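You operate a simulated robot arm through the tools that you are given. There is no shell and no other tool.

Carry out the task below with a simulated robot arm. There is one attempt and no reset: what you move stays moved.

JOB
The right filter pot leaks: stop the pump, shut its valve and wipe the oil off the shelf.
Fine: use the white cloth and put it back; leave the other pot alone. What is to be rubbed or washed off counts as gone when no trace of it is left.

The check looks at the end state, three seconds after you hand in, the way a careful person would. Anything else that was tipped, shoved, dropped, spilled or broken makes it a failure. Flat cloth is picked up by pressing the open fingertips on it (5 to 10 N) and closing them slowly along it; thin cloth reads only 2 to 8 mm in the jaws.

ROBOT AND FRAMES
A 6-joint arm with a two-finger parallel gripper, fixed in place. Base frame: the origin is at the foot of the arm, x ahead of it, y to its left, z up; the work surface is at about z = 0.7. Readings come in m, degrees, newtons and seconds.
Its first joint turns from -166.0 to 166.0 degrees. Payload 3.91 kg.
Tool frame: the origin (TCP) lies between the finger pads and is the grasp point; the fingertips stand 0.03 m ahead of it; z points along the fingers, y is the line along which they close. Largest opening 0.11 m; finger width 0.02, thickness 0.01; the body of the gripper, 0.048 by 0.112 m, starts 0.055 m behind the TCP.
Orientation is that of the tool frame in the base frame, as a unit quaternion [x, y, z, w]. With the fingers straight down and closing along the base's y, the tool's x points along the base's -x, its y along +y and its z along -z.

CONTROLS
- The arm moves only by the tool nudge_tool. Its argument "steps" is a list of rows, each a list of 7 numbers: the shift along the tool's x, y, z in cm, then the turn, a rotation vector about the tool's x, y, z in degrees, then the finger opening in cm, from 0 to 11. In form: [[dx, dy, dz, wx, wy, wz, claw], ...]. A call has 1 to 20 rows; each row is the pose to reach, as a shift and turn from the pose commanded when the call began, along the tool's axes at that moment. Rows are played at 5 a second. More than 0.05 m and 8.6 degrees between two rows, or a gripper value outside its range, and nothing of the call is played. Where a pose cannot be reached the arm comes as near as it can. A force on the tool above 40 N (or 10 N above the force at the start of the call, whichever is more), or a blocked arm, ends the call early, and 0.2 s more pass. Each finger travels about 0.108 m/s and halts on what it meets, pressing with about 38 N; the grip force reading is that of the motor and also rises with nothing between the fingers. The clock runs only during rows and for 0.2 s after the last one: add rows that repeat a pose to give the fingers time. The reply holds the time, the measured pose of the TCP, the force on the tool along the base axes, the opening and the grip force, in the units named above and with some noise, with the torque about the TCP (base axes, N m) and any sound that the robot's microphone picked up.
- Cameras (640 x 400 px; columns grow to the right, rows downward): "scene" is fixed at [0.2201, -0.4929, 1.441]; the picture's right is [0.56, -0.83, 0.00], its down [-0.46, -0.31, -0.83] and it looks along [0.69, 0.47, -0.55] (base axes); focal length 332 px, centre (320, 200). "wrist" rides on the gripper at [0.072, 0.017, -0.103] in the tool frame; the picture's right is [-0.23, 0.97, 0.00], its down [-0.76, -0.18, -0.62] and it looks along [-0.61, -0.14, 0.78] (tool axes); focal length 222 px, centre (320, 200). There is no depth. A picture from a camera that has moved, and an enlarged one, comes with that camera's place and axes in the base frame and with its lens. The place of the scene camera against the robot may be out by one fixed shift of up to 0.012 m in any direction.
- snapshot(camera): a new picture of that camera. It takes no simulated time.
- close_up(camera, box): a new picture of the part [left, top, right, bottom] of that camera's present view, enlarged. It takes no simulated time.
- close_job(): hands the job in; it is judged then, once.

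Nothing tells you positions but the pictures and the camera data. Unless the task says otherwise, let go and move clear before handing in.

The tools are called as name(argument=value, ...) on one line, values as JSON. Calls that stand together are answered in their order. nudge_tool: Moves the arm, as the interface text tells. Its arguments: {"type":"object","properties":{"steps":{"type":"array"}},"required":["steps"]} The other tools are called the same way: snapshot (camera) takes a picture; close_up (camera, box) takes an enlarged picture of a part of a camera's view; close_job () hands the job in.

At the start:

```text
clock: 0.0
eef_pos: [0.699, 0.0455, 1.0615]
tool_rot: [0.0, 1.0, 0.0, 0.0]
contact_force: [0.7, -0.8, 0.8]
moment: [0.02, 0.02, -0.01]
opening: 0.1101
grasp_force: 0.1
```

scene: 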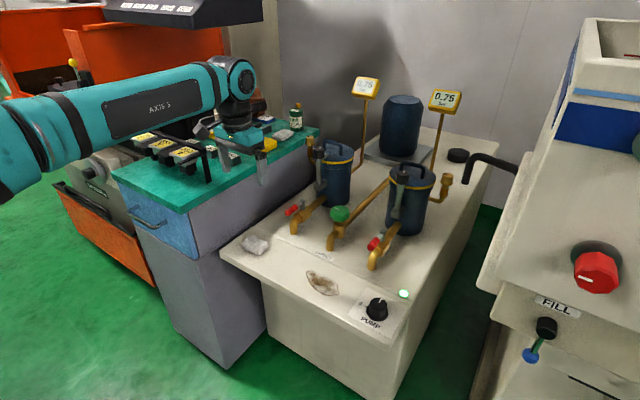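
wrist: 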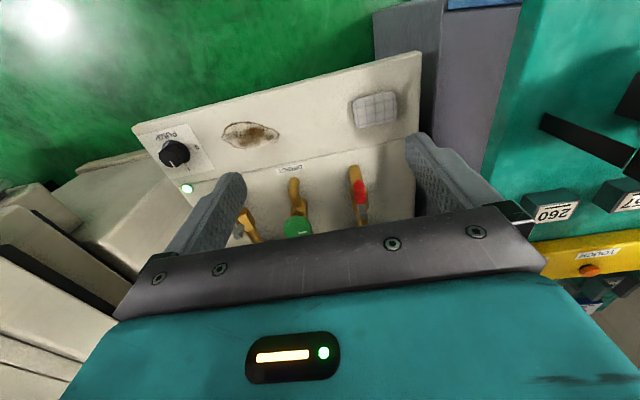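

I see a bench with two dark filter pots, red valve levers, a green knob, a pump knob, an oil stain and a whitish folded cloth. I'll take enlarged views before moving anything.

close_up(camera="scene", box=[220, 180, 440, 330])

close_up(camera="scene", box=[270, 70, 480, 210])

close_up(camera="wrist", box=[120, 80, 440, 260])

close_up(camera="scene", box=[330, 270, 430, 340])

```text
2.67 times, centred on (330, 255) of scene
camera zoom: at [0.2201, -0.4929, 1.441], right [0.56, -0.83, 0.0], down [-0.46, -0.31, -0.83], along [0.69, 0.47, -0.55], focal length 886 px, centre (293, 53)
```

zoom: 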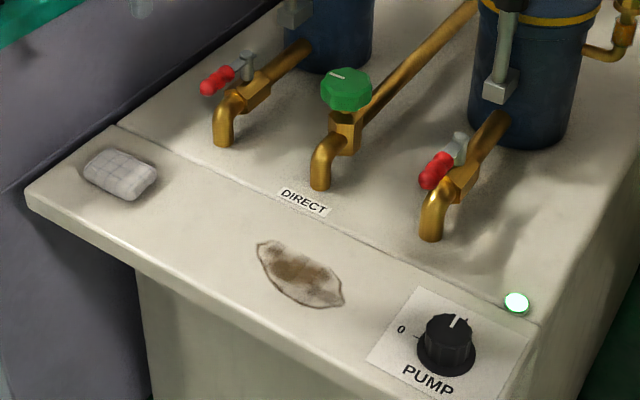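

```text
2.86 times, centred on (375, 140) of scene
camera zoom: at [0.2201, -0.4929, 1.441], right [0.56, -0.83, 0.0], down [-0.46, -0.31, -0.83], along [0.69, 0.47, -0.55], focal length 949 px, centre (163, 371)
```

zoom: 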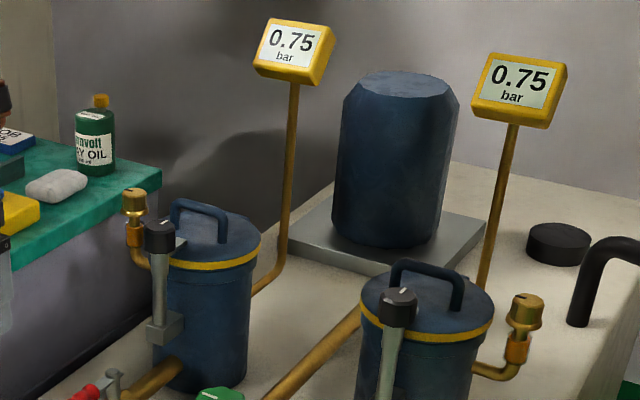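

```text
2.00 times, centred on (280, 170) of wrist
camera zoom: at [0.6272, 0.0633, 1.1655], right [0.23, 0.97, 0.0], down [0.76, -0.18, 0.62], along [0.61, -0.14, -0.78], focal length 444 px, centre (400, 260)
```

zoom: 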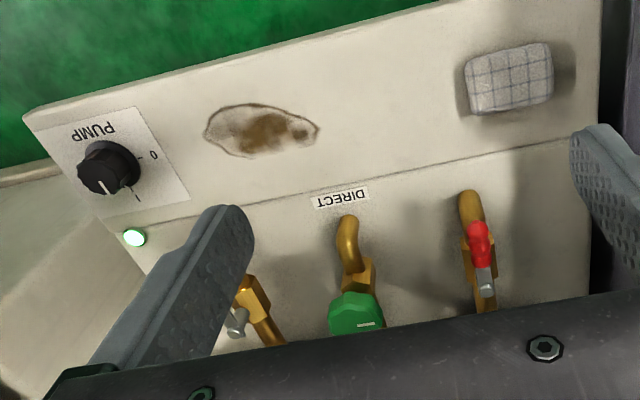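

```text
5.71 times, centred on (380, 305) of scene
camera zoom: at [0.2201, -0.4929, 1.441], right [0.56, -0.83, 0.0], down [-0.46, -0.31, -0.83], along [0.69, 0.47, -0.55], focal length 1898 px, centre (-23, -400)
```

zoom: 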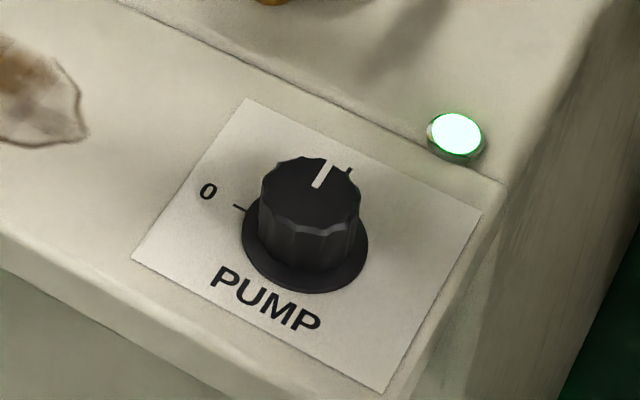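

The bench top reads as about z 0.70–0.72. The pump knob is near (0.77, -0.29), the oil near (0.78, -0.12), the cloth near (0.79, 0.14), and the right pot's red valve near (0.95, -0.20). I'll move the wrist camera over the right side for a better look.

nudge_tool(steps=[[-1.5, -3.07, 1.0, 0, 0, 0, 11], [-3.0, -6.14, 2.0, 0, 0, 0, 11], [-4.5, -9.21, 3.0, 0, 0, 0, 11], [-6.0, -12.28, 4.0, 0, 0, 0, 11], [-7.5, -15.35, 5.0, 0, 0, 0, 11], [-9, -18.4, 6.0, 0, 0, 0, 11], [-10.5, -21.5, 7.0, 0, 0, 0, 11], [-12, -24.5, 8, 0, 0, 0, 11], [-12, -24.5, 8, 0, 0, 0, 11]])

snapshot(camera="wrist")

snapshot(camera="scene")

```text
clock: 2.0
eef_pos: [0.8179, -0.2018, 0.9832]
tool_rot: [0.0, 1.0, 0.0, -0.001]
contact_force: [0.1, 0.4, 0.1]
moment: [0.01, -0.02, 0.0]
opening: 0.1098
grasp_force: 0.0
```

```text
taken
camera wrist: at [0.7461, -0.1835, 1.0874], right [0.23, 0.97, 0.0], down [0.76, -0.18, 0.62], along [0.61, -0.14, -0.78], focal length 222 px, centre (320, 200)
```

wrist: 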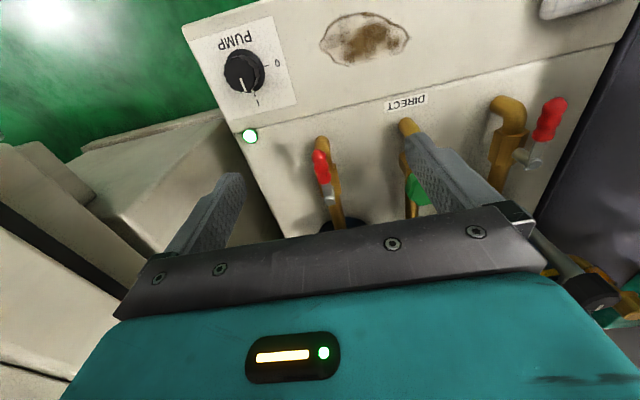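

```text
taken
```

scene: 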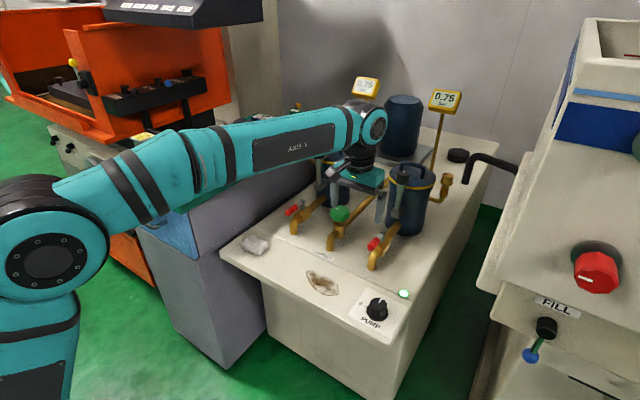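

The valves and the pump plate are now visible from above. I'll zoom in on the right valve, the pump knob and the left valve.

close_up(camera="wrist", box=[260, 110, 420, 240])

close_up(camera="wrist", box=[180, 10, 310, 110])

close_up(camera="wrist", box=[460, 80, 600, 200])

close_up(camera="scene", box=[320, 160, 470, 280])

```text
3.08 times, centred on (340, 175) of wrist
camera zoom: at [0.7461, -0.1835, 1.0874], right [0.23, 0.97, 0.0], down [0.76, -0.18, 0.62], along [0.61, -0.14, -0.78], focal length 684 px, centre (258, 277)
```

zoom: 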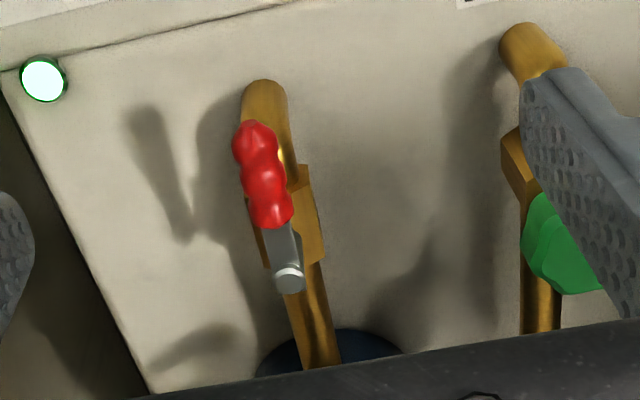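

```text
4.00 times, centred on (245, 60) of wrist
camera zoom: at [0.7461, -0.1835, 1.0874], right [0.23, 0.97, 0.0], down [0.76, -0.18, 0.62], along [0.61, -0.14, -0.78], focal length 888 px, centre (620, 760)
```

zoom: 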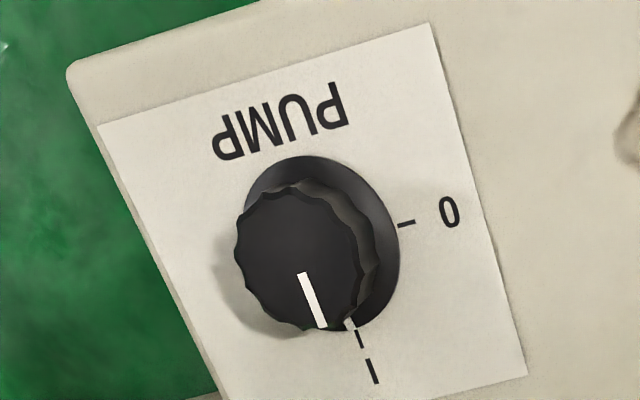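

```text
3.33 times, centred on (530, 140) of wrist
camera zoom: at [0.7461, -0.1835, 1.0874], right [0.23, 0.97, 0.0], down [0.76, -0.18, 0.62], along [0.61, -0.14, -0.78], focal length 740 px, centre (-380, 400)
```

zoom: 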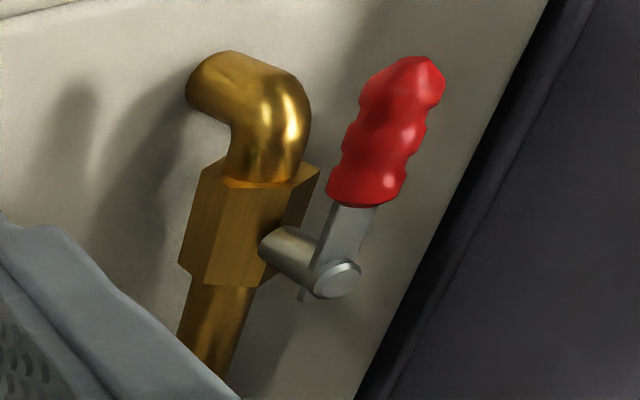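

```text
3.33 times, centred on (395, 220) of scene
camera zoom: at [0.2201, -0.4929, 1.441], right [0.56, -0.83, 0.0], down [-0.46, -0.31, -0.83], along [0.69, 0.47, -0.55], focal length 1107 px, centre (70, 133)
```

zoom: 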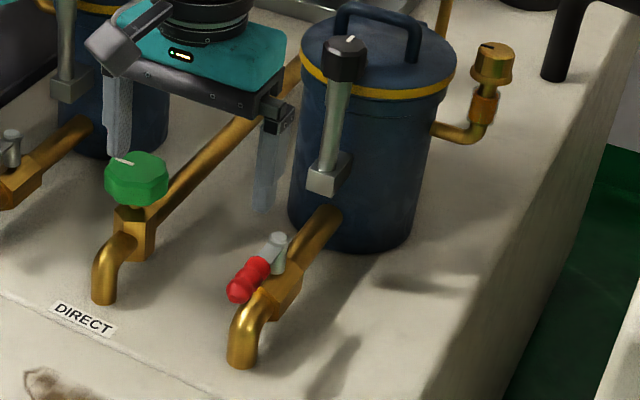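

The knob shows "1" toward +x and "0" toward +y, so it needs a quarter turn counter-clockwise seen from above. I triangulate the knob top at about (0.775, -0.298, 0.75). The right valve lever points along -x, parallel to its pipe, so it is open; its pivot is at about (0.952, -0.216, 0.82). The pump comes first, so I'll move above the knob.

nudge_tool(steps=[[1.0, -2.4, 3.0, 0, 0, 0, 8], [2.1, -4.8, 6.0, 0, 0, 0, 8], [3.2, -7.2, 9.0, 0, 0, 0, 8], [4.3, -9.6, 12.0, 0, 0, 0, 8], [4.3, -9.6, 12.0, 0, 0, 0, 8]])

snapshot(camera="wrist")

close_up(camera="scene", box=[320, 230, 430, 340])

```text
clock: 3.2
eef_pos: [0.7753, -0.297, 0.8632]
tool_rot: [-0.001, 1.0, 0.0, 0.0]
contact_force: [0.4, -1.0, 0.0]
moment: [-0.02, 0.01, 0.03]
opening: 0.0798
grasp_force: 0.0
```

```text
taken
camera wrist: at [0.7035, -0.2796, 0.9675], right [0.23, 0.97, 0.0], down [0.76, -0.18, 0.62], along [0.61, -0.14, -0.78], focal length 222 px, centre (320, 200)
```

wrist: 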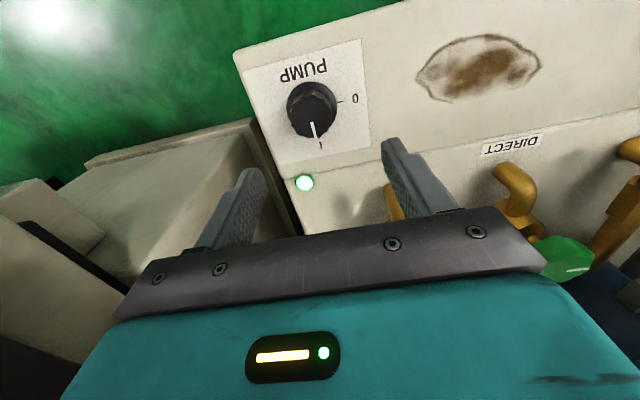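

```text
3.64 times, centred on (375, 285) of scene
camera zoom: at [0.2201, -0.4929, 1.441], right [0.56, -0.83, 0.0], down [-0.46, -0.31, -0.83], along [0.69, 0.47, -0.55], focal length 1208 px, centre (120, -109)
```

zoom: 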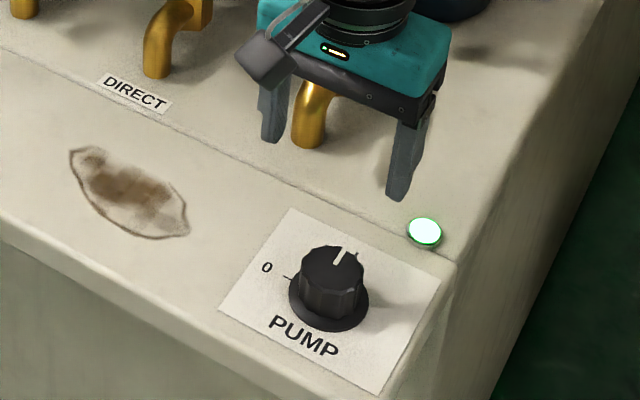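

I'm above the knob. I'll zoom in to measure its centre precisely before going down.

close_up(camera="wrist", box=[240, 50, 380, 190])

close_up(camera="scene", box=[340, 280, 410, 330])

```text
2.86 times, centred on (310, 120) of wrist
camera zoom: at [0.7035, -0.2796, 0.9675], right [0.23, 0.97, 0.0], down [0.76, -0.18, 0.62], along [0.61, -0.14, -0.78], focal length 635 px, centre (349, 429)
```

zoom: 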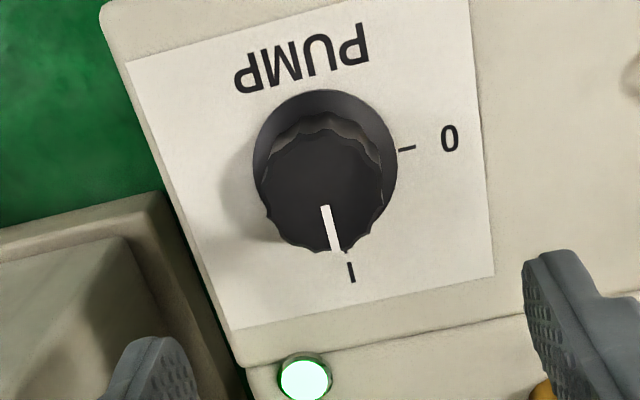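

```text
8.00 times, centred on (375, 305) of scene
camera zoom: at [0.2201, -0.4929, 1.441], right [0.56, -0.83, 0.0], down [-0.46, -0.31, -0.83], along [0.69, 0.47, -0.55], focal length 2657 px, centre (-120, -640)
```

zoom: 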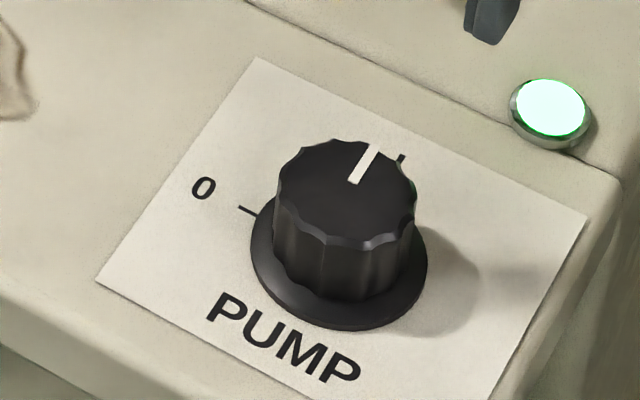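

The knob centre comes out at about (0.7715, -0.304), with its top near 0.748. I'll go down so the fingertips sit just above the flange, then close.

nudge_tool(steps=[[0.38, -0.7, 2.5, 0, 0, 0, 8], [0.38, -0.7, 5.0, 0, 0, 0, 8], [0.38, -0.7, 7.5, 0, 0, 0, 8], [0.38, -0.7, 9.0, 0, 0, 0, 8], [0.38, -0.7, 9.8, 0, 0, 0, 8], [0.38, -0.7, 9.8, 0, 0, 0, 8]])

close_up(camera="scene", box=[320, 240, 430, 340])

snapshot(camera="wrist")

```text
clock: 4.6
eef_pos: [0.7733, -0.3035, 0.764]
tool_rot: [0.0, 1.0, 0.0, 0.0]
contact_force: [-0.6, 0.9, -0.8]
moment: [0.02, -0.03, 0.01]
opening: 0.0802
grasp_force: 0.0
```

```text
4.00 times, centred on (375, 290) of scene
camera zoom: at [0.2201, -0.4929, 1.441], right [0.56, -0.83, 0.0], down [-0.46, -0.31, -0.83], along [0.69, 0.47, -0.55], focal length 1329 px, centre (100, -160)
```

zoom: 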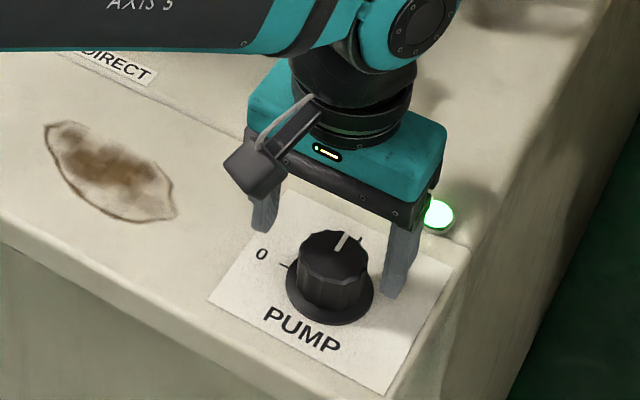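

```text
taken
camera wrist: at [0.701, -0.2856, 0.8674], right [0.23, 0.97, 0.0], down [0.76, -0.18, 0.62], along [0.61, -0.14, -0.78], focal length 222 px, centre (320, 200)
```

wrist: 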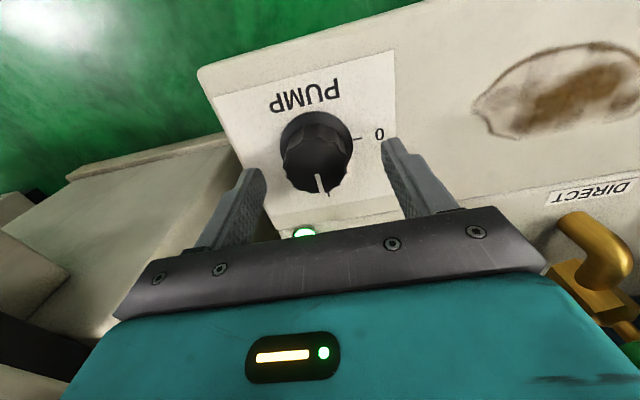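

The fingers straddle the knob. I'll check the centring once more in the wrist view before closing.

close_up(camera="wrist", box=[240, 90, 400, 240])

```text
2.67 times, centred on (320, 165) of wrist
camera zoom: at [0.701, -0.2856, 0.8674], right [0.23, 0.97, 0.0], down [0.76, -0.18, 0.62], along [0.61, -0.14, -0.78], focal length 592 px, centre (320, 293)
```

zoom: 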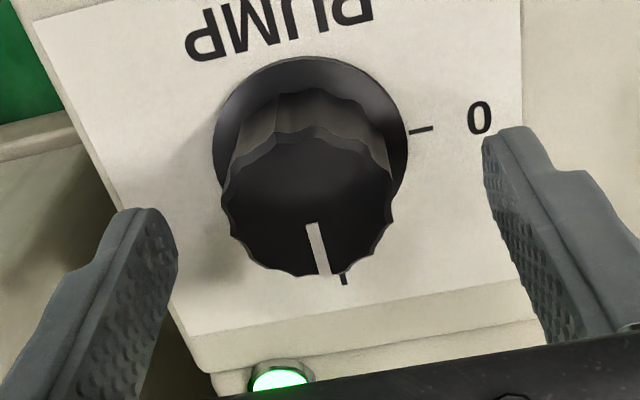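

The knob centre is about 4 mm nearer the base than the tool, so I'll shift and then close on it.

nudge_tool(steps=[[0.4, 0, 0, 0, 0, 0, 8], [0.4, 0, 0, 0, 0, 0, 6], [0.4, 0, 0, 0, 0, 0, 5], [0.4, 0, 0, 0, 0, 0, 4], [0.4, 0, 0, 0, 0, 0, 3], [0.4, 0, 0, 0, 0, 0, 3]])

close_up(camera="wrist", box=[240, 90, 400, 240])

```text
clock: 6.0
eef_pos: [0.7689, -0.3035, 0.7644]
tool_rot: [0.0, 1.0, -0.001, 0.001]
contact_force: [-0.1, -3.5, 9.7]
moment: [-0.29, -0.1, -0.04]
opening: 0.0322
grasp_force: 1.8
```

```text
2.67 times, centred on (320, 165) of wrist
camera zoom: at [0.696, -0.2854, 0.8682], right [0.23, 0.97, 0.0], down [0.76, -0.18, 0.62], along [0.61, -0.14, -0.78], focal length 592 px, centre (320, 293)
```

zoom: 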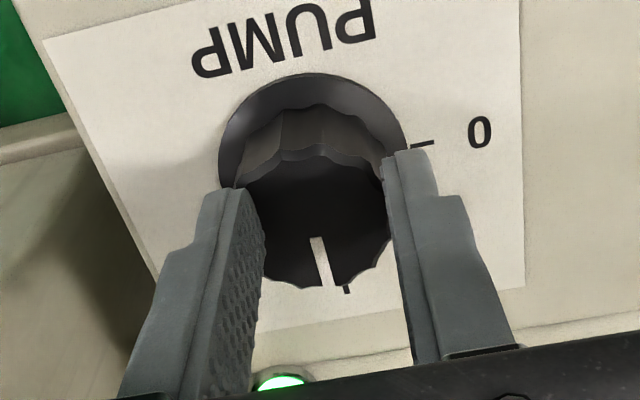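

The fingers closed to 32 mm with an upward force, so they are resting on the knob's top rim. Combining the two wrist views puts the knob top at about 0.734 and its centre at (0.776, -0.306). I'll lift, open, re-centre and go lower.

nudge_tool(steps=[[0, 0, -1.0, 0, 0, 0, 3.2], [0, 0, -1.5, 0, 0, 0, 5], [-0.7, -0.25, -1.5, 0, 0, 0, 7], [-0.7, -0.25, -1.5, 0, 0, 0, 7]])

close_up(camera="wrist", box=[240, 80, 400, 230])

close_up(camera="scene", box=[330, 260, 430, 330])

```text
clock: 7.0
eef_pos: [0.774, -0.3056, 0.7773]
tool_rot: [0.0, 1.0, 0.0, 0.0]
contact_force: [-0.2, -0.7, -0.3]
moment: [-0.04, 0.02, 0.02]
opening: 0.0701
grasp_force: 0.0
```

```text
2.67 times, centred on (320, 155) of wrist
camera zoom: at [0.7021, -0.2882, 0.883], right [0.23, 0.97, 0.0], down [0.76, -0.18, 0.62], along [0.61, -0.14, -0.78], focal length 592 px, centre (320, 320)
```

zoom: 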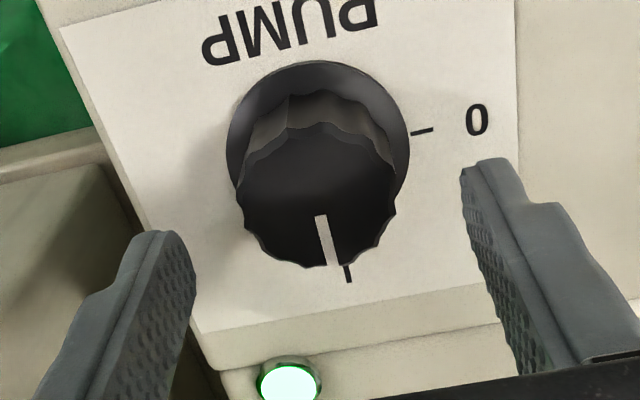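

```text
5.71 times, centred on (380, 295) of scene
camera zoom: at [0.2201, -0.4929, 1.441], right [0.56, -0.83, 0.0], down [-0.46, -0.31, -0.83], along [0.69, 0.47, -0.55], focal length 1898 px, centre (-23, -343)
```

zoom: 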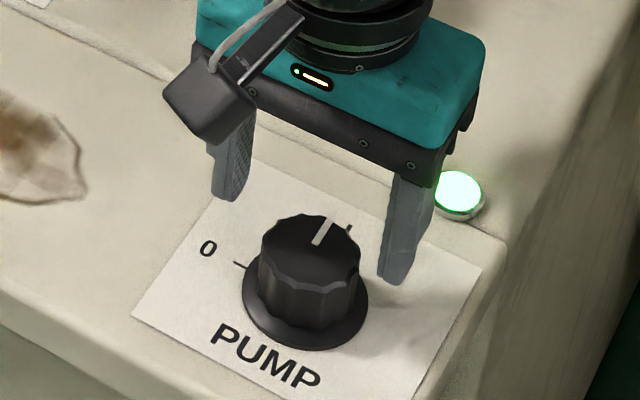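

The knob is now centred at about (0.7755, -0.3055). I'll go down 3 cm and close.

nudge_tool(steps=[[-0.1, 0, 1.5, 0, 0, 0, 7], [-0.1, 0, 2.5, 0, 0, 0, 7], [-0.1, 0, 3.0, 0, 0, 0, 7], [-0.1, 0, 3.0, 0, 0, 0, 7]])

nudge_tool(steps=[[0, 0, 0, 0, 0, 0, 6], [0, 0, 0, 0, 0, 0, 5], [0, 0, 0, 0, 0, 0, 4], [0, 0, 0, 0, 0, 0, 3.5], [0, 0, 0, 0, 0, 0, 3], [0, 0, 0, 0, 0, 0, 3]])

close_up(camera="wrist", box=[240, 80, 400, 230])

```text
clock: 8.0
eef_pos: [0.7775, -0.3071, 0.7494]
tool_rot: [0.001, 1.0, 0.0, 0.0]
contact_force: [0.2, -0.6, 0.3]
moment: [-0.05, 0.05, 0.01]
opening: 0.0699
grasp_force: 0.0
```

```text
clock: 9.4
eef_pos: [0.7771, -0.3078, 0.7485]
tool_rot: [0.001, 1.0, 0.0, 0.0]
contact_force: [1.0, -37.6, 0.8]
moment: [-0.93, 0.09, 0.01]
opening: 0.0437
grasp_force: 45.0
```

```text
2.67 times, centred on (320, 155) of wrist
camera zoom: at [0.7047, -0.2893, 0.8539], right [0.23, 0.97, 0.0], down [0.76, -0.18, 0.62], along [0.61, -0.14, -0.78], focal length 592 px, centre (320, 320)
```

zoom: 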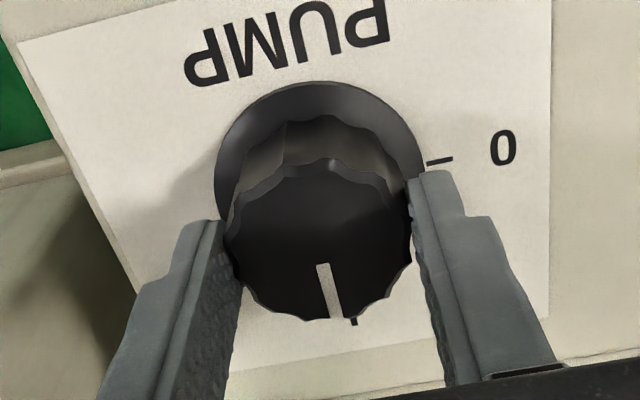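

Only the right (-y) finger is pressing, with a 38 N side force, so the tool sits slightly too far toward +y. I'll shift toward -y to balance the grip.

nudge_tool(steps=[[0, -0.1, 0, 0, 0, 0, 3], [0, -0.2, 0, 0, 0, 0, 3], [0, -0.2, 0, 0, 0, 0, 3]])

```text
clock: 10.2
eef_pos: [0.7772, -0.3083, 0.7492]
tool_rot: [0.0, 1.0, 0.001, 0.0]
contact_force: [7.3, -21.8, 6.5]
moment: [-0.63, -0.64, 0.04]
opening: 0.0437
grasp_force: 45.1
```

nudge_tool(steps=[[0, -0.1, 0, 0, 0, 0, 3], [0, -0.2, 0, 0, 0, 0, 3], [0, -0.25, 0, 0, 0, 0, 3], [0, -0.25, 0, 0, 0, 0, 3]])

```text
clock: 11.3
eef_pos: [0.7759, -0.3079, 0.7485]
tool_rot: [0.0, 1.0, 0.001, 0.0]
contact_force: [13.5, 38.3, 3.7]
moment: [1.11, -0.17, -0.02]
opening: 0.0438
grasp_force: 44.7
stopped in row 4: the force on the tool passed its limit at 42 N (the readings are from after the stop); the commanded pose is now the measured one
```

Both fingers are now in contact and the side force flipped sign. I'll open briefly to release the strain and regrip at this position.

nudge_tool(steps=[[0, 0, 0, 0, 0, 0, 5], [0, 0, 0, 0, 0, 0, 5.5], [0, 0, 0, 0, 0, 0, 5.5]])

close_up(camera="wrist", box=[240, 80, 400, 230])

```text
clock: 12.1
eef_pos: [0.7752, -0.3095, 0.7486]
tool_rot: [0.001, 1.0, 0.001, -0.001]
contact_force: [0.4, 0.4, -0.6]
moment: [-0.01, 0.01, -0.04]
opening: 0.0549
grasp_force: 0.1
```

```text
2.67 times, centred on (320, 155) of wrist
camera zoom: at [0.7032, -0.2922, 0.8528], right [0.23, 0.97, 0.0], down [0.76, -0.18, 0.62], along [0.61, -0.14, -0.78], focal length 592 px, centre (320, 320)
```

zoom: 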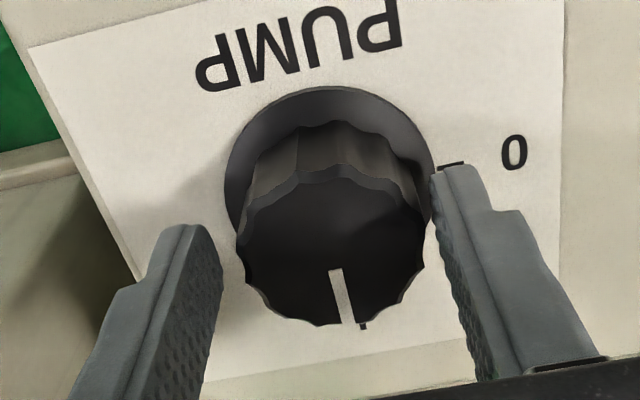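

nudge_tool(steps=[[0, 0.12, 0, 0, 0, 0, 5.5], [0, 0.12, 0, 0, 0, 0, 5.0], [0, 0.12, 0, 0, 0, 0, 4.5], [0, 0.12, 0, 0, 0, 0, 4.2], [0, 0.12, 0, 0, 0, 0, 4.0], [0, 0.12, 0, 0, 0, 0, 4.0]])

```text
clock: 13.5
eef_pos: [0.7748, -0.3089, 0.748]
tool_rot: [0.0, 1.0, 0.001, 0.0]
contact_force: [-3.7, 14.1, -1.3]
moment: [0.29, 0.19, 0.09]
opening: 0.0473
grasp_force: 7.2
```

nudge_tool(steps=[[0, 0.05, 0, 0, 0, 0, 3.8], [0, 0.05, 0, 0, 0, 0, 3.5], [0, 0.05, 0, 0, 0, 0, 3.0]])

```text
clock: 14.3
eef_pos: [0.7755, -0.3079, 0.749]
tool_rot: [0.0, 1.0, 0.001, 0.0]
contact_force: [0.0, 27.9, 1.3]
moment: [0.49, 0.2, 0.04]
opening: 0.0436
grasp_force: 45.0
```

nudge_tool(steps=[[0, 0.05, 0, 0, 0, 0, 3.0], [0, 0.09, 0, 0, 0, 0, 3.0], [0, 0.09, 0, 0, 0, 0, 3.0]])

```text
clock: 15.1
eef_pos: [0.7744, -0.308, 0.7483]
tool_rot: [0.001, 1.0, 0.001, 0.001]
contact_force: [12.7, 24.7, 2.4]
moment: [0.3, -0.11, 0.06]
opening: 0.0437
grasp_force: 45.2
```

nudge_tool(steps=[[0.0, 0.05, 0, 0, 0, 0, 3.0], [0, 0.1, 0, 0, 0, 0, 3.0], [0, 0.1, 0, 0, 0, 0, 3.0]])

```text
clock: 15.9
eef_pos: [0.7745, -0.3071, 0.7494]
tool_rot: [0.0, 1.0, 0.0, 0.0]
contact_force: [17.8, 17.2, -3.3]
moment: [0.01, -1.36, 0.04]
opening: 0.0438
grasp_force: 45.2
```

The grip is firm and the side forces are falling. I'll begin turning counter-clockwise in small steps.

nudge_tool(steps=[[-0.08, 0.03, 0, 0, 0, -4, 3.0], [-0.1, 0.05, 0, 0, 0, -8, 3.0], [-0.1, 0.05, 0, 0, 0, -12, 3.0], [-0.1, 0.05, 0, 0, 0, -16, 3.0]])

close_up(camera="wrist", box=[240, 80, 400, 230])

```text
clock: 16.9
eef_pos: [0.7733, -0.3084, 0.7482]
tool_rot: [-0.137, 0.991, -0.001, 0.0]
contact_force: [2.9, -3.2, 5.6]
moment: [-0.41, 0.49, -0.11]
opening: 0.0437
grasp_force: 45.3
```

```text
2.67 times, centred on (320, 155) of wrist
camera zoom: at [0.7007, -0.3104, 0.8527], right [-0.05, 1.0, 0.0], down [0.78, 0.04, 0.62], along [0.62, 0.03, -0.78], focal length 592 px, centre (320, 320)
```

zoom: 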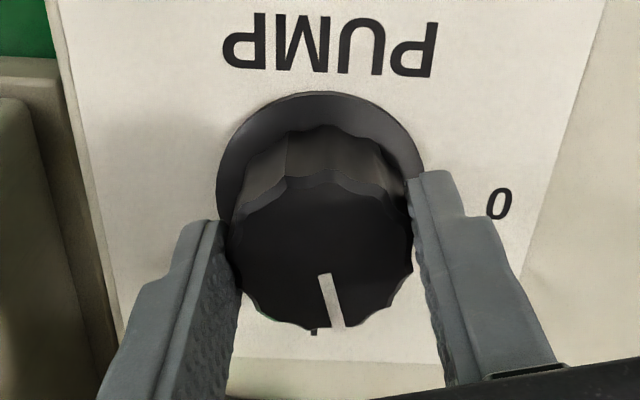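

The knob turns with the gripper, with low forces. I'll continue the quarter turn.

nudge_tool(steps=[[0, 0, 0, 0, 0, -6, 3.0], [0, 0, 0, 0, 0, -12, 3.0], [0, 0, 0, 0, 0, -18, 3.0], [0, 0, 0, 0, 0, -24, 3.0], [0, 0, 0, 0, 0, -30, 3.0], [0, 0, 0, 0, 0, -36, 3.0], [0, 0, 0, 0, 0, -42, 3.0], [0, 0, 0, 0, 0, -48, 3.0], [0, 0, 0, 0, 0, -54, 3.0], [0, 0, 0, 0, 0, -60, 3.0]])

close_up(camera="wrist", box=[240, 80, 400, 230])

snapshot(camera="scene")

```text
clock: 19.1
eef_pos: [0.7765, -0.3058, 0.7486]
tool_rot: [-0.615, 0.788, 0.001, 0.001]
contact_force: [19.1, -11.8, 7.6]
moment: [0.76, -0.81, 0.14]
opening: 0.0433
grasp_force: 45.0
```

```text
2.67 times, centred on (320, 155) of wrist
camera zoom: at [0.7431, -0.3714, 0.8526], right [-0.89, 0.46, 0.0], down [0.36, 0.69, 0.63], along [0.28, 0.56, -0.78], focal length 592 px, centre (320, 320)
```

zoom: 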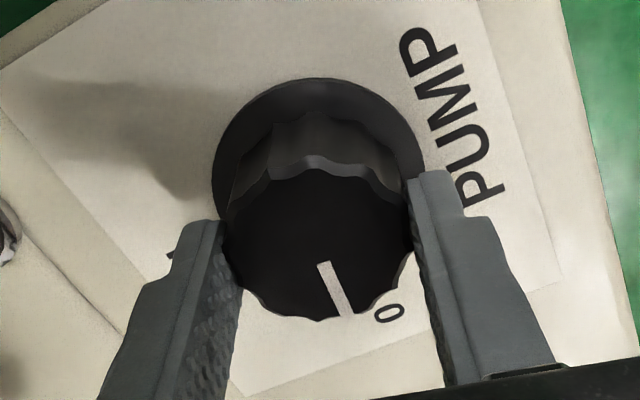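

```text
taken
```

scene: 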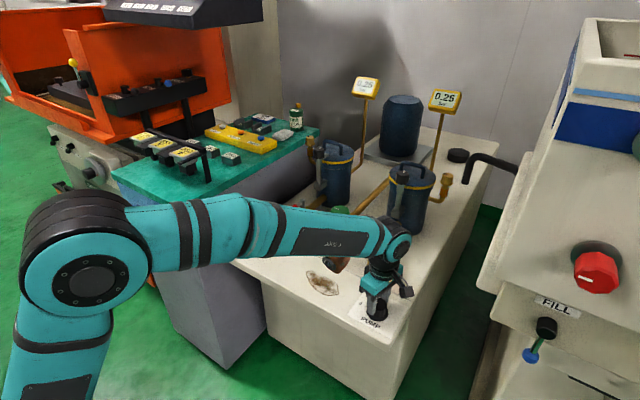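

The gauges dropped to 0.25. The turn is at about 76°, so I'll finish it.

nudge_tool(steps=[[0, 0, 0, 0, 0, -5, 3.0], [0, 0, 0, 0, 0, -10, 3.0], [0, 0, 0, 0, 0, -14, 3.0], [0, 0, 0, 0, 0, -14, 3.0]])

close_up(camera="wrist", box=[240, 80, 400, 230])

close_up(camera="scene", box=[330, 60, 480, 160])

```text
clock: 20.1
eef_pos: [0.7767, -0.306, 0.7477]
tool_rot: [-0.706, 0.708, 0.001, 0.001]
contact_force: [2.7, 0.9, 0.2]
moment: [-0.09, -0.51, -0.71]
opening: 0.0435
grasp_force: 45.0
```

```text
2.67 times, centred on (320, 155) of wrist
camera zoom: at [0.7599, -0.378, 0.8519], right [-0.97, 0.23, 0.0], down [0.18, 0.76, 0.62], along [0.14, 0.61, -0.78], focal length 592 px, centre (320, 320)
```

zoom: 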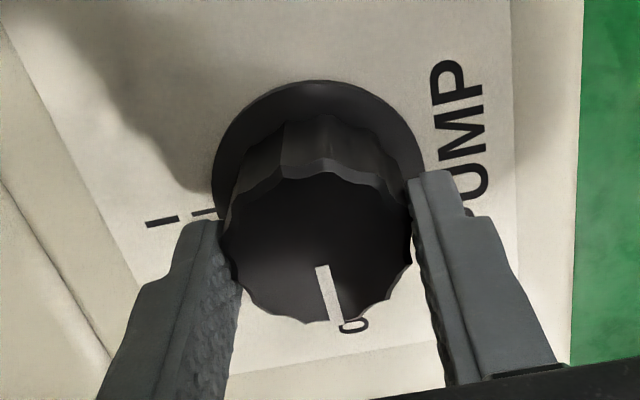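

```text
4.00 times, centred on (405, 110) of scene
camera zoom: at [0.2201, -0.4929, 1.441], right [0.56, -0.83, 0.0], down [-0.46, -0.31, -0.83], along [0.69, 0.47, -0.55], focal length 1329 px, centre (-20, 560)
```

zoom: 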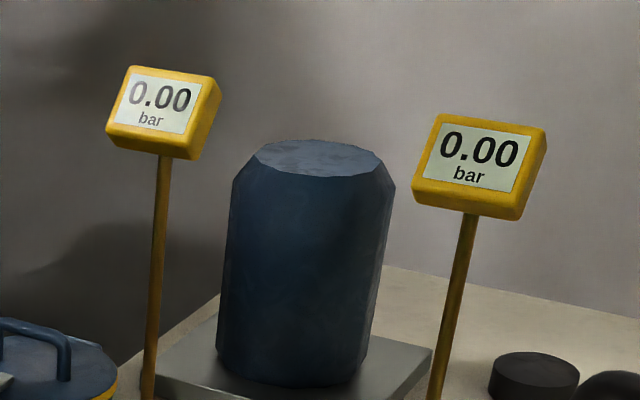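

Both gauges read 0.00 and the knob has reached its stop at "0". I'll release, rise and turn the tool back.

nudge_tool(steps=[[0, 0, 0, 0, 0, 0, 5], [0, 0, 0, 0, 0, 0, 6.5], [0, 0, 0, 0, 0, 0, 7], [0, 0, -2, 0, 0, 0, 7], [0, 0, -6, 0, 0, 0, 7], [0, 0, -10, 0, 0, 0, 7], [0, 0, -14, 0, 0, 0, 7]])

nudge_tool(steps=[[0, 0, 0, 0, 0, 8, 7], [0, 0, 0, 0, 0, 16, 7], [0, 0, 0, 0, 0, 24, 7], [0, 0, 0, 0, 0, 32, 7], [0, 0, 0, 0, 0, 40, 7], [0, 0, 0, 0, 0, 48, 7], [0, 0, 0, 0, 0, 56, 7], [0, 0, 0, 0, 0, 64, 7], [0, 0, 0, 0, 0, 72, 7], [0, 0, 0, 0, 0, 80, 7], [0, 0, 0, 0, 0, 88, 7], [0, 0, 0, 0, 0, 90, 7], [0, 0, 0, 0, 0, 90, 7]])

close_up(camera="scene", box=[330, 260, 430, 330])

snapshot(camera="scene")

snapshot(camera="wrist")

```text
clock: 21.7
eef_pos: [0.7778, -0.3078, 0.8905]
tool_rot: [-0.707, 0.708, 0.001, 0.0]
contact_force: [-0.3, -0.4, 0.1]
moment: [-0.01, 0.04, 0.0]
opening: 0.0701
grasp_force: 0.0
```

```text
clock: 24.5
eef_pos: [0.7757, -0.3069, 0.8878]
tool_rot: [0.002, 1.0, 0.001, 0.0]
contact_force: [0.7, 0.5, -0.4]
moment: [-0.02, -0.01, 0.0]
opening: 0.0697
grasp_force: 0.1
```

```text
5.71 times, centred on (380, 295) of scene
camera zoom: at [0.2201, -0.4929, 1.441], right [0.56, -0.83, 0.0], down [-0.46, -0.31, -0.83], along [0.69, 0.47, -0.55], focal length 1898 px, centre (-23, -343)
```

zoom: 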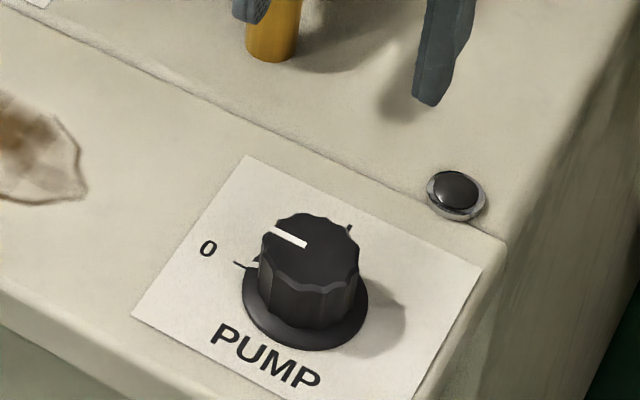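

```text
taken
```

scene: 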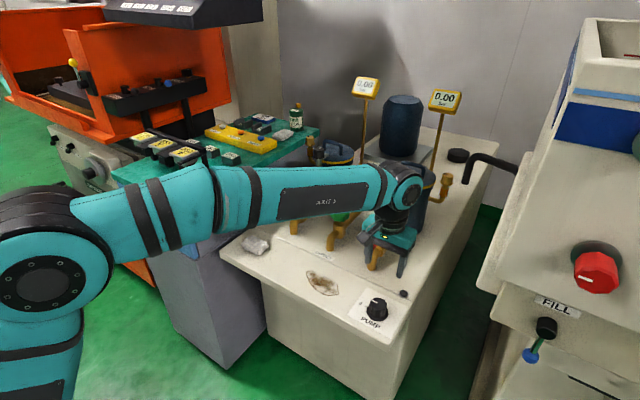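

```text
taken
camera wrist: at [0.7041, -0.2887, 0.9929], right [0.23, 0.97, 0.0], down [0.76, -0.18, 0.62], along [0.61, -0.14, -0.78], focal length 222 px, centre (320, 200)
```

wrist: 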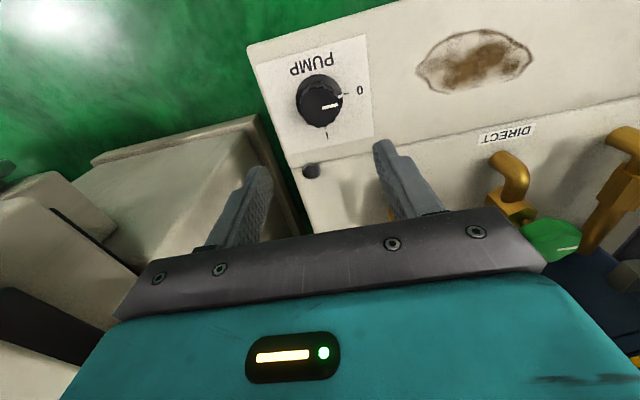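

The pump is off: the lamp is out and both gauges read 0.00. Next is the valve; I'll move to get a second wrist view of the right lever and triangulate from the wrist camera alone.

nudge_tool(steps=[[-1.3, 2.7, -1.5, 0, 0, 0, 7], [-2.7, 5.4, -3.0, 0, 0, 0, 7], [-4.0, 8.0, -3.2, 0, 0, 0, 7], [-5.4, 10.7, -3.2, 0, 0, 0, 7], [-5.4, 10.7, -3.2, 0, 0, 0, 7]])

snapshot(camera="wrist")

close_up(camera="wrist", box=[250, 110, 410, 250])

```text
clock: 25.7
eef_pos: [0.8301, -0.2012, 0.9212]
tool_rot: [0.0, 1.0, 0.001, -0.001]
contact_force: [0.0, 0.3, 0.5]
moment: [-0.01, -0.01, -0.03]
opening: 0.0699
grasp_force: 0.1
```

```text
taken
camera wrist: at [0.758, -0.1826, 1.0248], right [0.23, 0.97, 0.0], down [0.76, -0.18, 0.62], along [0.61, -0.14, -0.78], focal length 222 px, centre (320, 200)
```

wrist: 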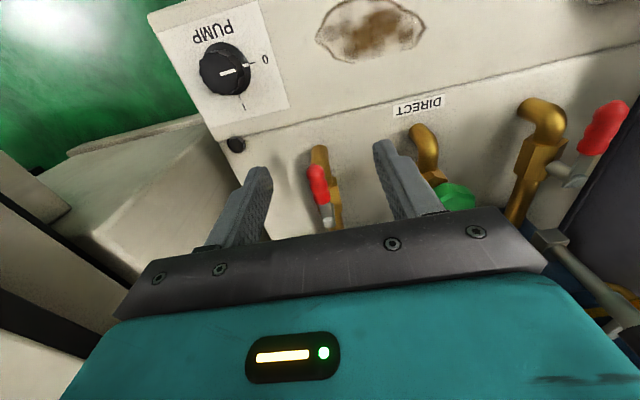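

```text
2.86 times, centred on (330, 180) of wrist
camera zoom: at [0.758, -0.1826, 1.0248], right [0.23, 0.97, 0.0], down [0.76, -0.18, 0.62], along [0.61, -0.14, -0.78], focal length 635 px, centre (291, 257)
```

zoom: 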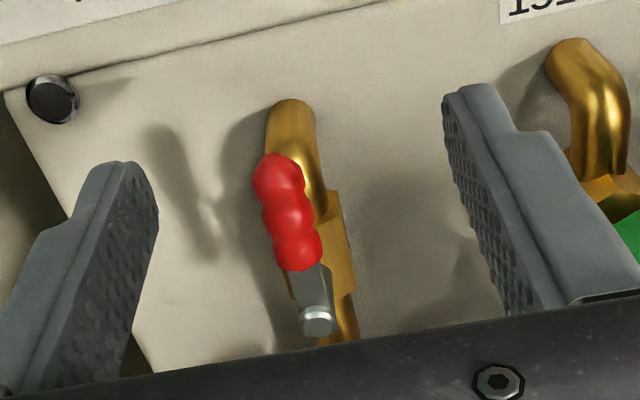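

Combining the wrist views with the corrected scene ray puts the right valve's pivot at about (0.969, -0.218, 0.806), with the lever tip near x = 0.881 and z ≈ 0.80. I'll close the fingers and move to the -y side of the lever, to push it crosswise toward +y (clockwise from above).

nudge_tool(steps=[[-1.5, -2.0, 0, 0, 0, 0, 5], [-3.5, -4.5, 1.0, 0, 0, 0, 2], [-5.5, -6.5, 2.5, 0, 0, 0, 0], [-7.9, -7.4, 5, 0, 0, 0, 0], [-7.9, -7.4, 5, 0, 0, 0, 0]])

snapshot(camera="wrist")

close_up(camera="scene", box=[330, 190, 460, 290])

```text
clock: 26.9
eef_pos: [0.9086, -0.2768, 0.8677]
tool_rot: [0.001, 1.0, 0.001, 0.001]
contact_force: [0.4, -0.4, -0.7]
moment: [0.01, 0.01, 0.02]
opening: 0.0
grasp_force: 37.9
```

```text
taken
camera wrist: at [0.8363, -0.2588, 0.9721], right [0.23, 0.97, 0.0], down [0.76, -0.18, 0.62], along [0.61, -0.14, -0.78], focal length 222 px, centre (320, 200)
```

wrist: 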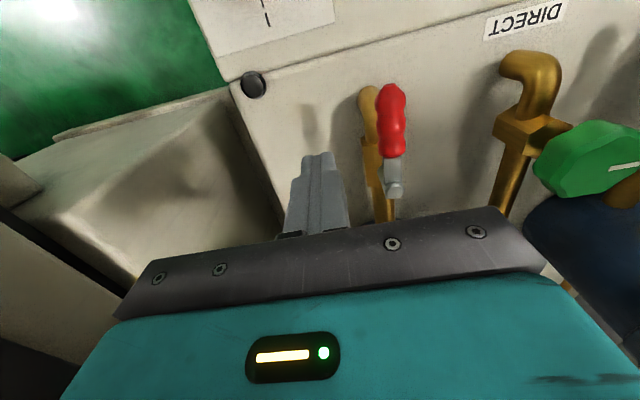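

```text
4.00 times, centred on (395, 240) of scene
camera zoom: at [0.2201, -0.4929, 1.441], right [0.56, -0.83, 0.0], down [-0.46, -0.31, -0.83], along [0.69, 0.47, -0.55], focal length 1329 px, centre (20, 40)
```

zoom: 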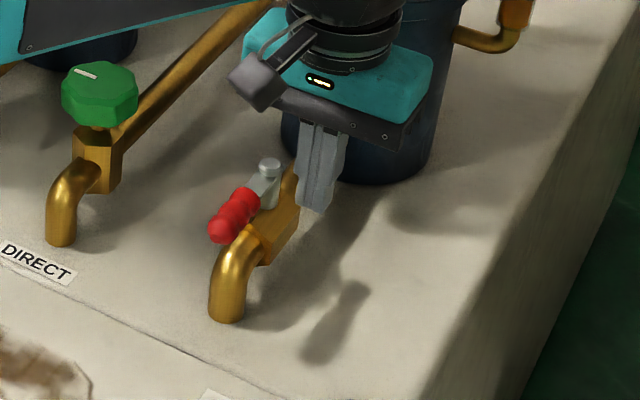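

A third view agrees with pivot (0.969, -0.219) and tip (0.881, -0.217). I'll go down beside the lever on its -y side and approach to just short of contact.

nudge_tool(steps=[[0, 0, 2, 0, 0, 0, 0], [0, 0, 4, 0, 0, 0, 0], [0, 0, 5.0, 0, 0, 0, 0], [0, 1.5, 5.0, 0, 0, 0, 0], [0, 3.0, 5.0, 0, 0, 0, 0], [0, 3.0, 5.0, 0, 0, 0, 0]])

close_up(camera="wrist", box=[250, 70, 450, 230])

close_up(camera="scene", box=[330, 190, 460, 290])

```text
clock: 28.3
eef_pos: [0.9093, -0.2439, 0.822]
tool_rot: [0.001, 1.0, 0.0, 0.0]
contact_force: [-0.1, -0.1, 1.1]
moment: [0.01, -0.02, 0.01]
opening: 0.0
grasp_force: 37.4
```

```text
2.50 times, centred on (350, 150) of wrist
camera zoom: at [0.8365, -0.2258, 0.9255], right [0.23, 0.97, 0.0], down [0.76, -0.18, 0.62], along [0.61, -0.14, -0.78], focal length 555 px, centre (245, 325)
```

zoom: 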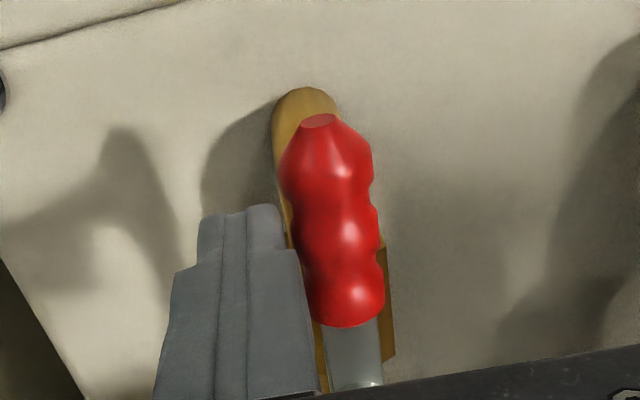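

```text
4.00 times, centred on (395, 240) of scene
camera zoom: at [0.2201, -0.4929, 1.441], right [0.56, -0.83, 0.0], down [-0.46, -0.31, -0.83], along [0.69, 0.47, -0.55], focal length 1329 px, centre (20, 40)
```

zoom: 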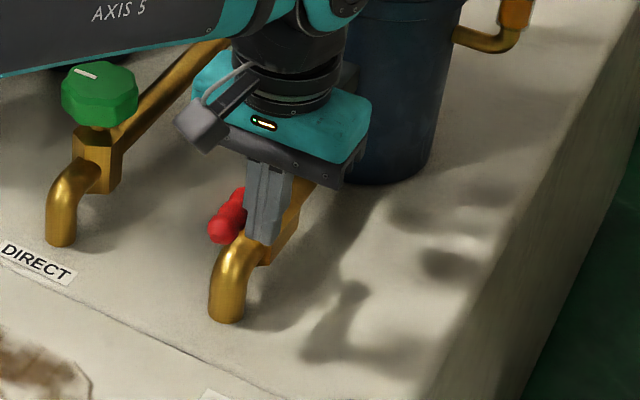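

Nearly in contact, with the tips at about 0.79. I'll start pushing the lever along its arc and check after about 24°.

nudge_tool(steps=[[0, 0, 0.3, 0, 0, 0, 0], [0.1, 0.5, 0.3, 0, 0, 2, 0], [0.24, 1.26, 0.3, 0, 0, 8, 0], [0.36, 2.14, 0.3, 0, 0, 16, 0], [0.35, 3.03, 0.3, 0, 0, 24, 0], [0.35, 3.03, 0.3, 0, 0, 24, 0]])

snapshot(camera="wrist")

close_up(camera="scene", box=[330, 190, 460, 290])

```text
clock: 29.1
eef_pos: [0.9076, -0.2406, 0.8176]
tool_rot: [0.057, 0.998, -0.001, 0.002]
contact_force: [5.4, -40.1, -4.5]
moment: [-0.78, -0.11, 0.28]
opening: 0.0001
grasp_force: 37.4
stopped in row 3: the force on the tool passed its limit at 49 N (the readings are from after the stop); the commanded pose is now the measured one
```

```text
taken
camera wrist: at [0.8366, -0.2139, 0.9222], right [0.34, 0.94, 0.0], down [0.73, -0.26, 0.63], along [0.59, -0.21, -0.78], focal length 222 px, centre (320, 200)
```

wrist: 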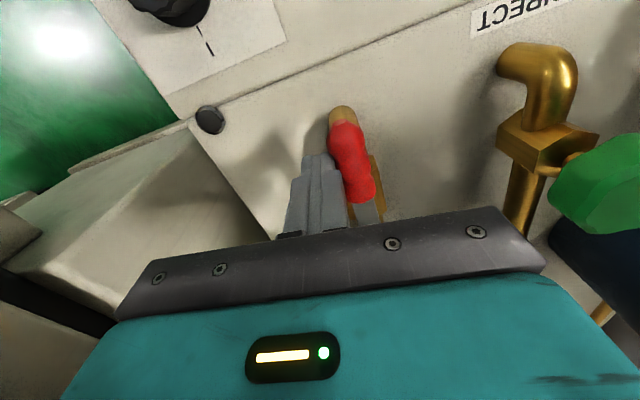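

```text
4.00 times, centred on (395, 240) of scene
camera zoom: at [0.2201, -0.4929, 1.441], right [0.56, -0.83, 0.0], down [-0.46, -0.31, -0.83], along [0.69, 0.47, -0.55], focal length 1329 px, centre (20, 40)
```

zoom: 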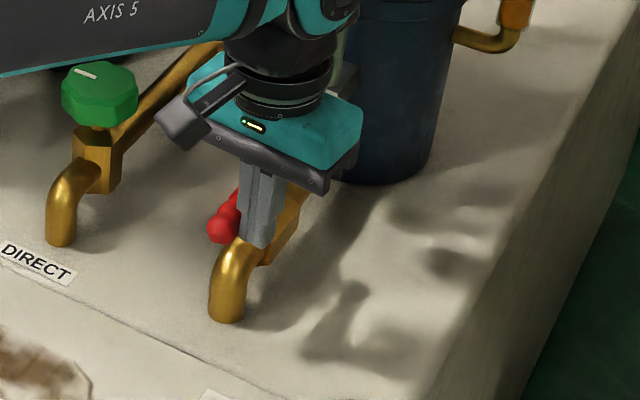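

The lever did not move at 40–49 N. The torque reading places the contact on the lever itself at z ≈ 0.80, so that side is a hard stop and the valve must close the other way, toward -y. I'll back off, rise and check the lever before crossing over.

nudge_tool(steps=[[0, -1.0, 0, 0, 0, 0, 0], [0, -1.5, -2, 0, 0, -3, 0], [0, -1.5, -5, 0, 0, -6.5, 0], [0, -1.5, -6, 0, 0, -6.5, 0], [0, -1.5, -6, 0, 0, -6.5, 0]])

close_up(camera="wrist", box=[250, 50, 450, 220])

close_up(camera="scene", box=[330, 190, 460, 290])

```text
clock: 30.3
eef_pos: [0.906, -0.2501, 0.8818]
tool_rot: [-0.002, 1.0, -0.001, 0.001]
contact_force: [0.2, 0.7, 0.0]
moment: [-0.01, 0.01, -0.06]
opening: 0.0002
grasp_force: 37.6
```

```text
2.35 times, centred on (350, 135) of wrist
camera zoom: at [0.833, -0.2321, 0.9848], right [0.22, 0.97, 0.0], down [0.76, -0.17, 0.63], along [0.61, -0.14, -0.78], focal length 523 px, centre (249, 353)
```

zoom: 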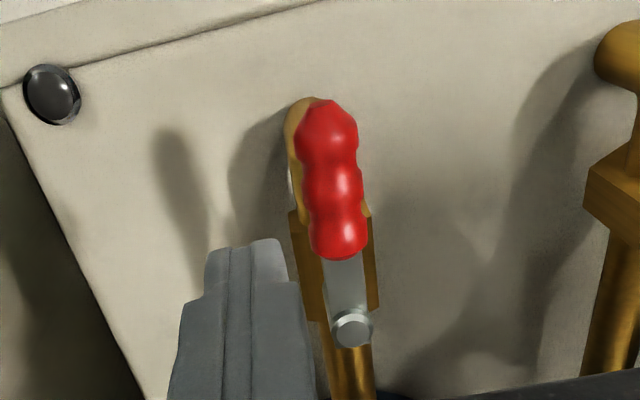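

```text
4.00 times, centred on (395, 240) of scene
camera zoom: at [0.2201, -0.4929, 1.441], right [0.56, -0.83, 0.0], down [-0.46, -0.31, -0.83], along [0.69, 0.47, -0.55], focal length 1329 px, centre (20, 40)
```

zoom: 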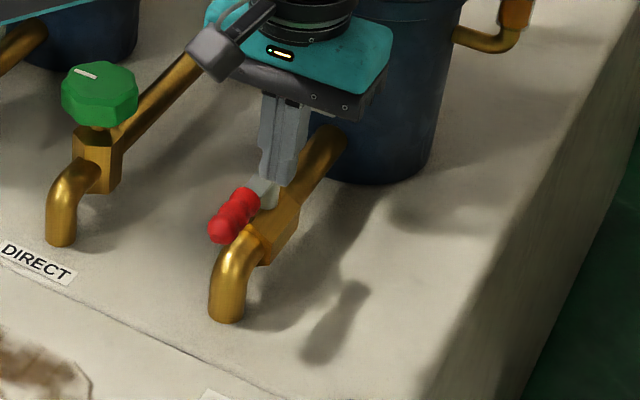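

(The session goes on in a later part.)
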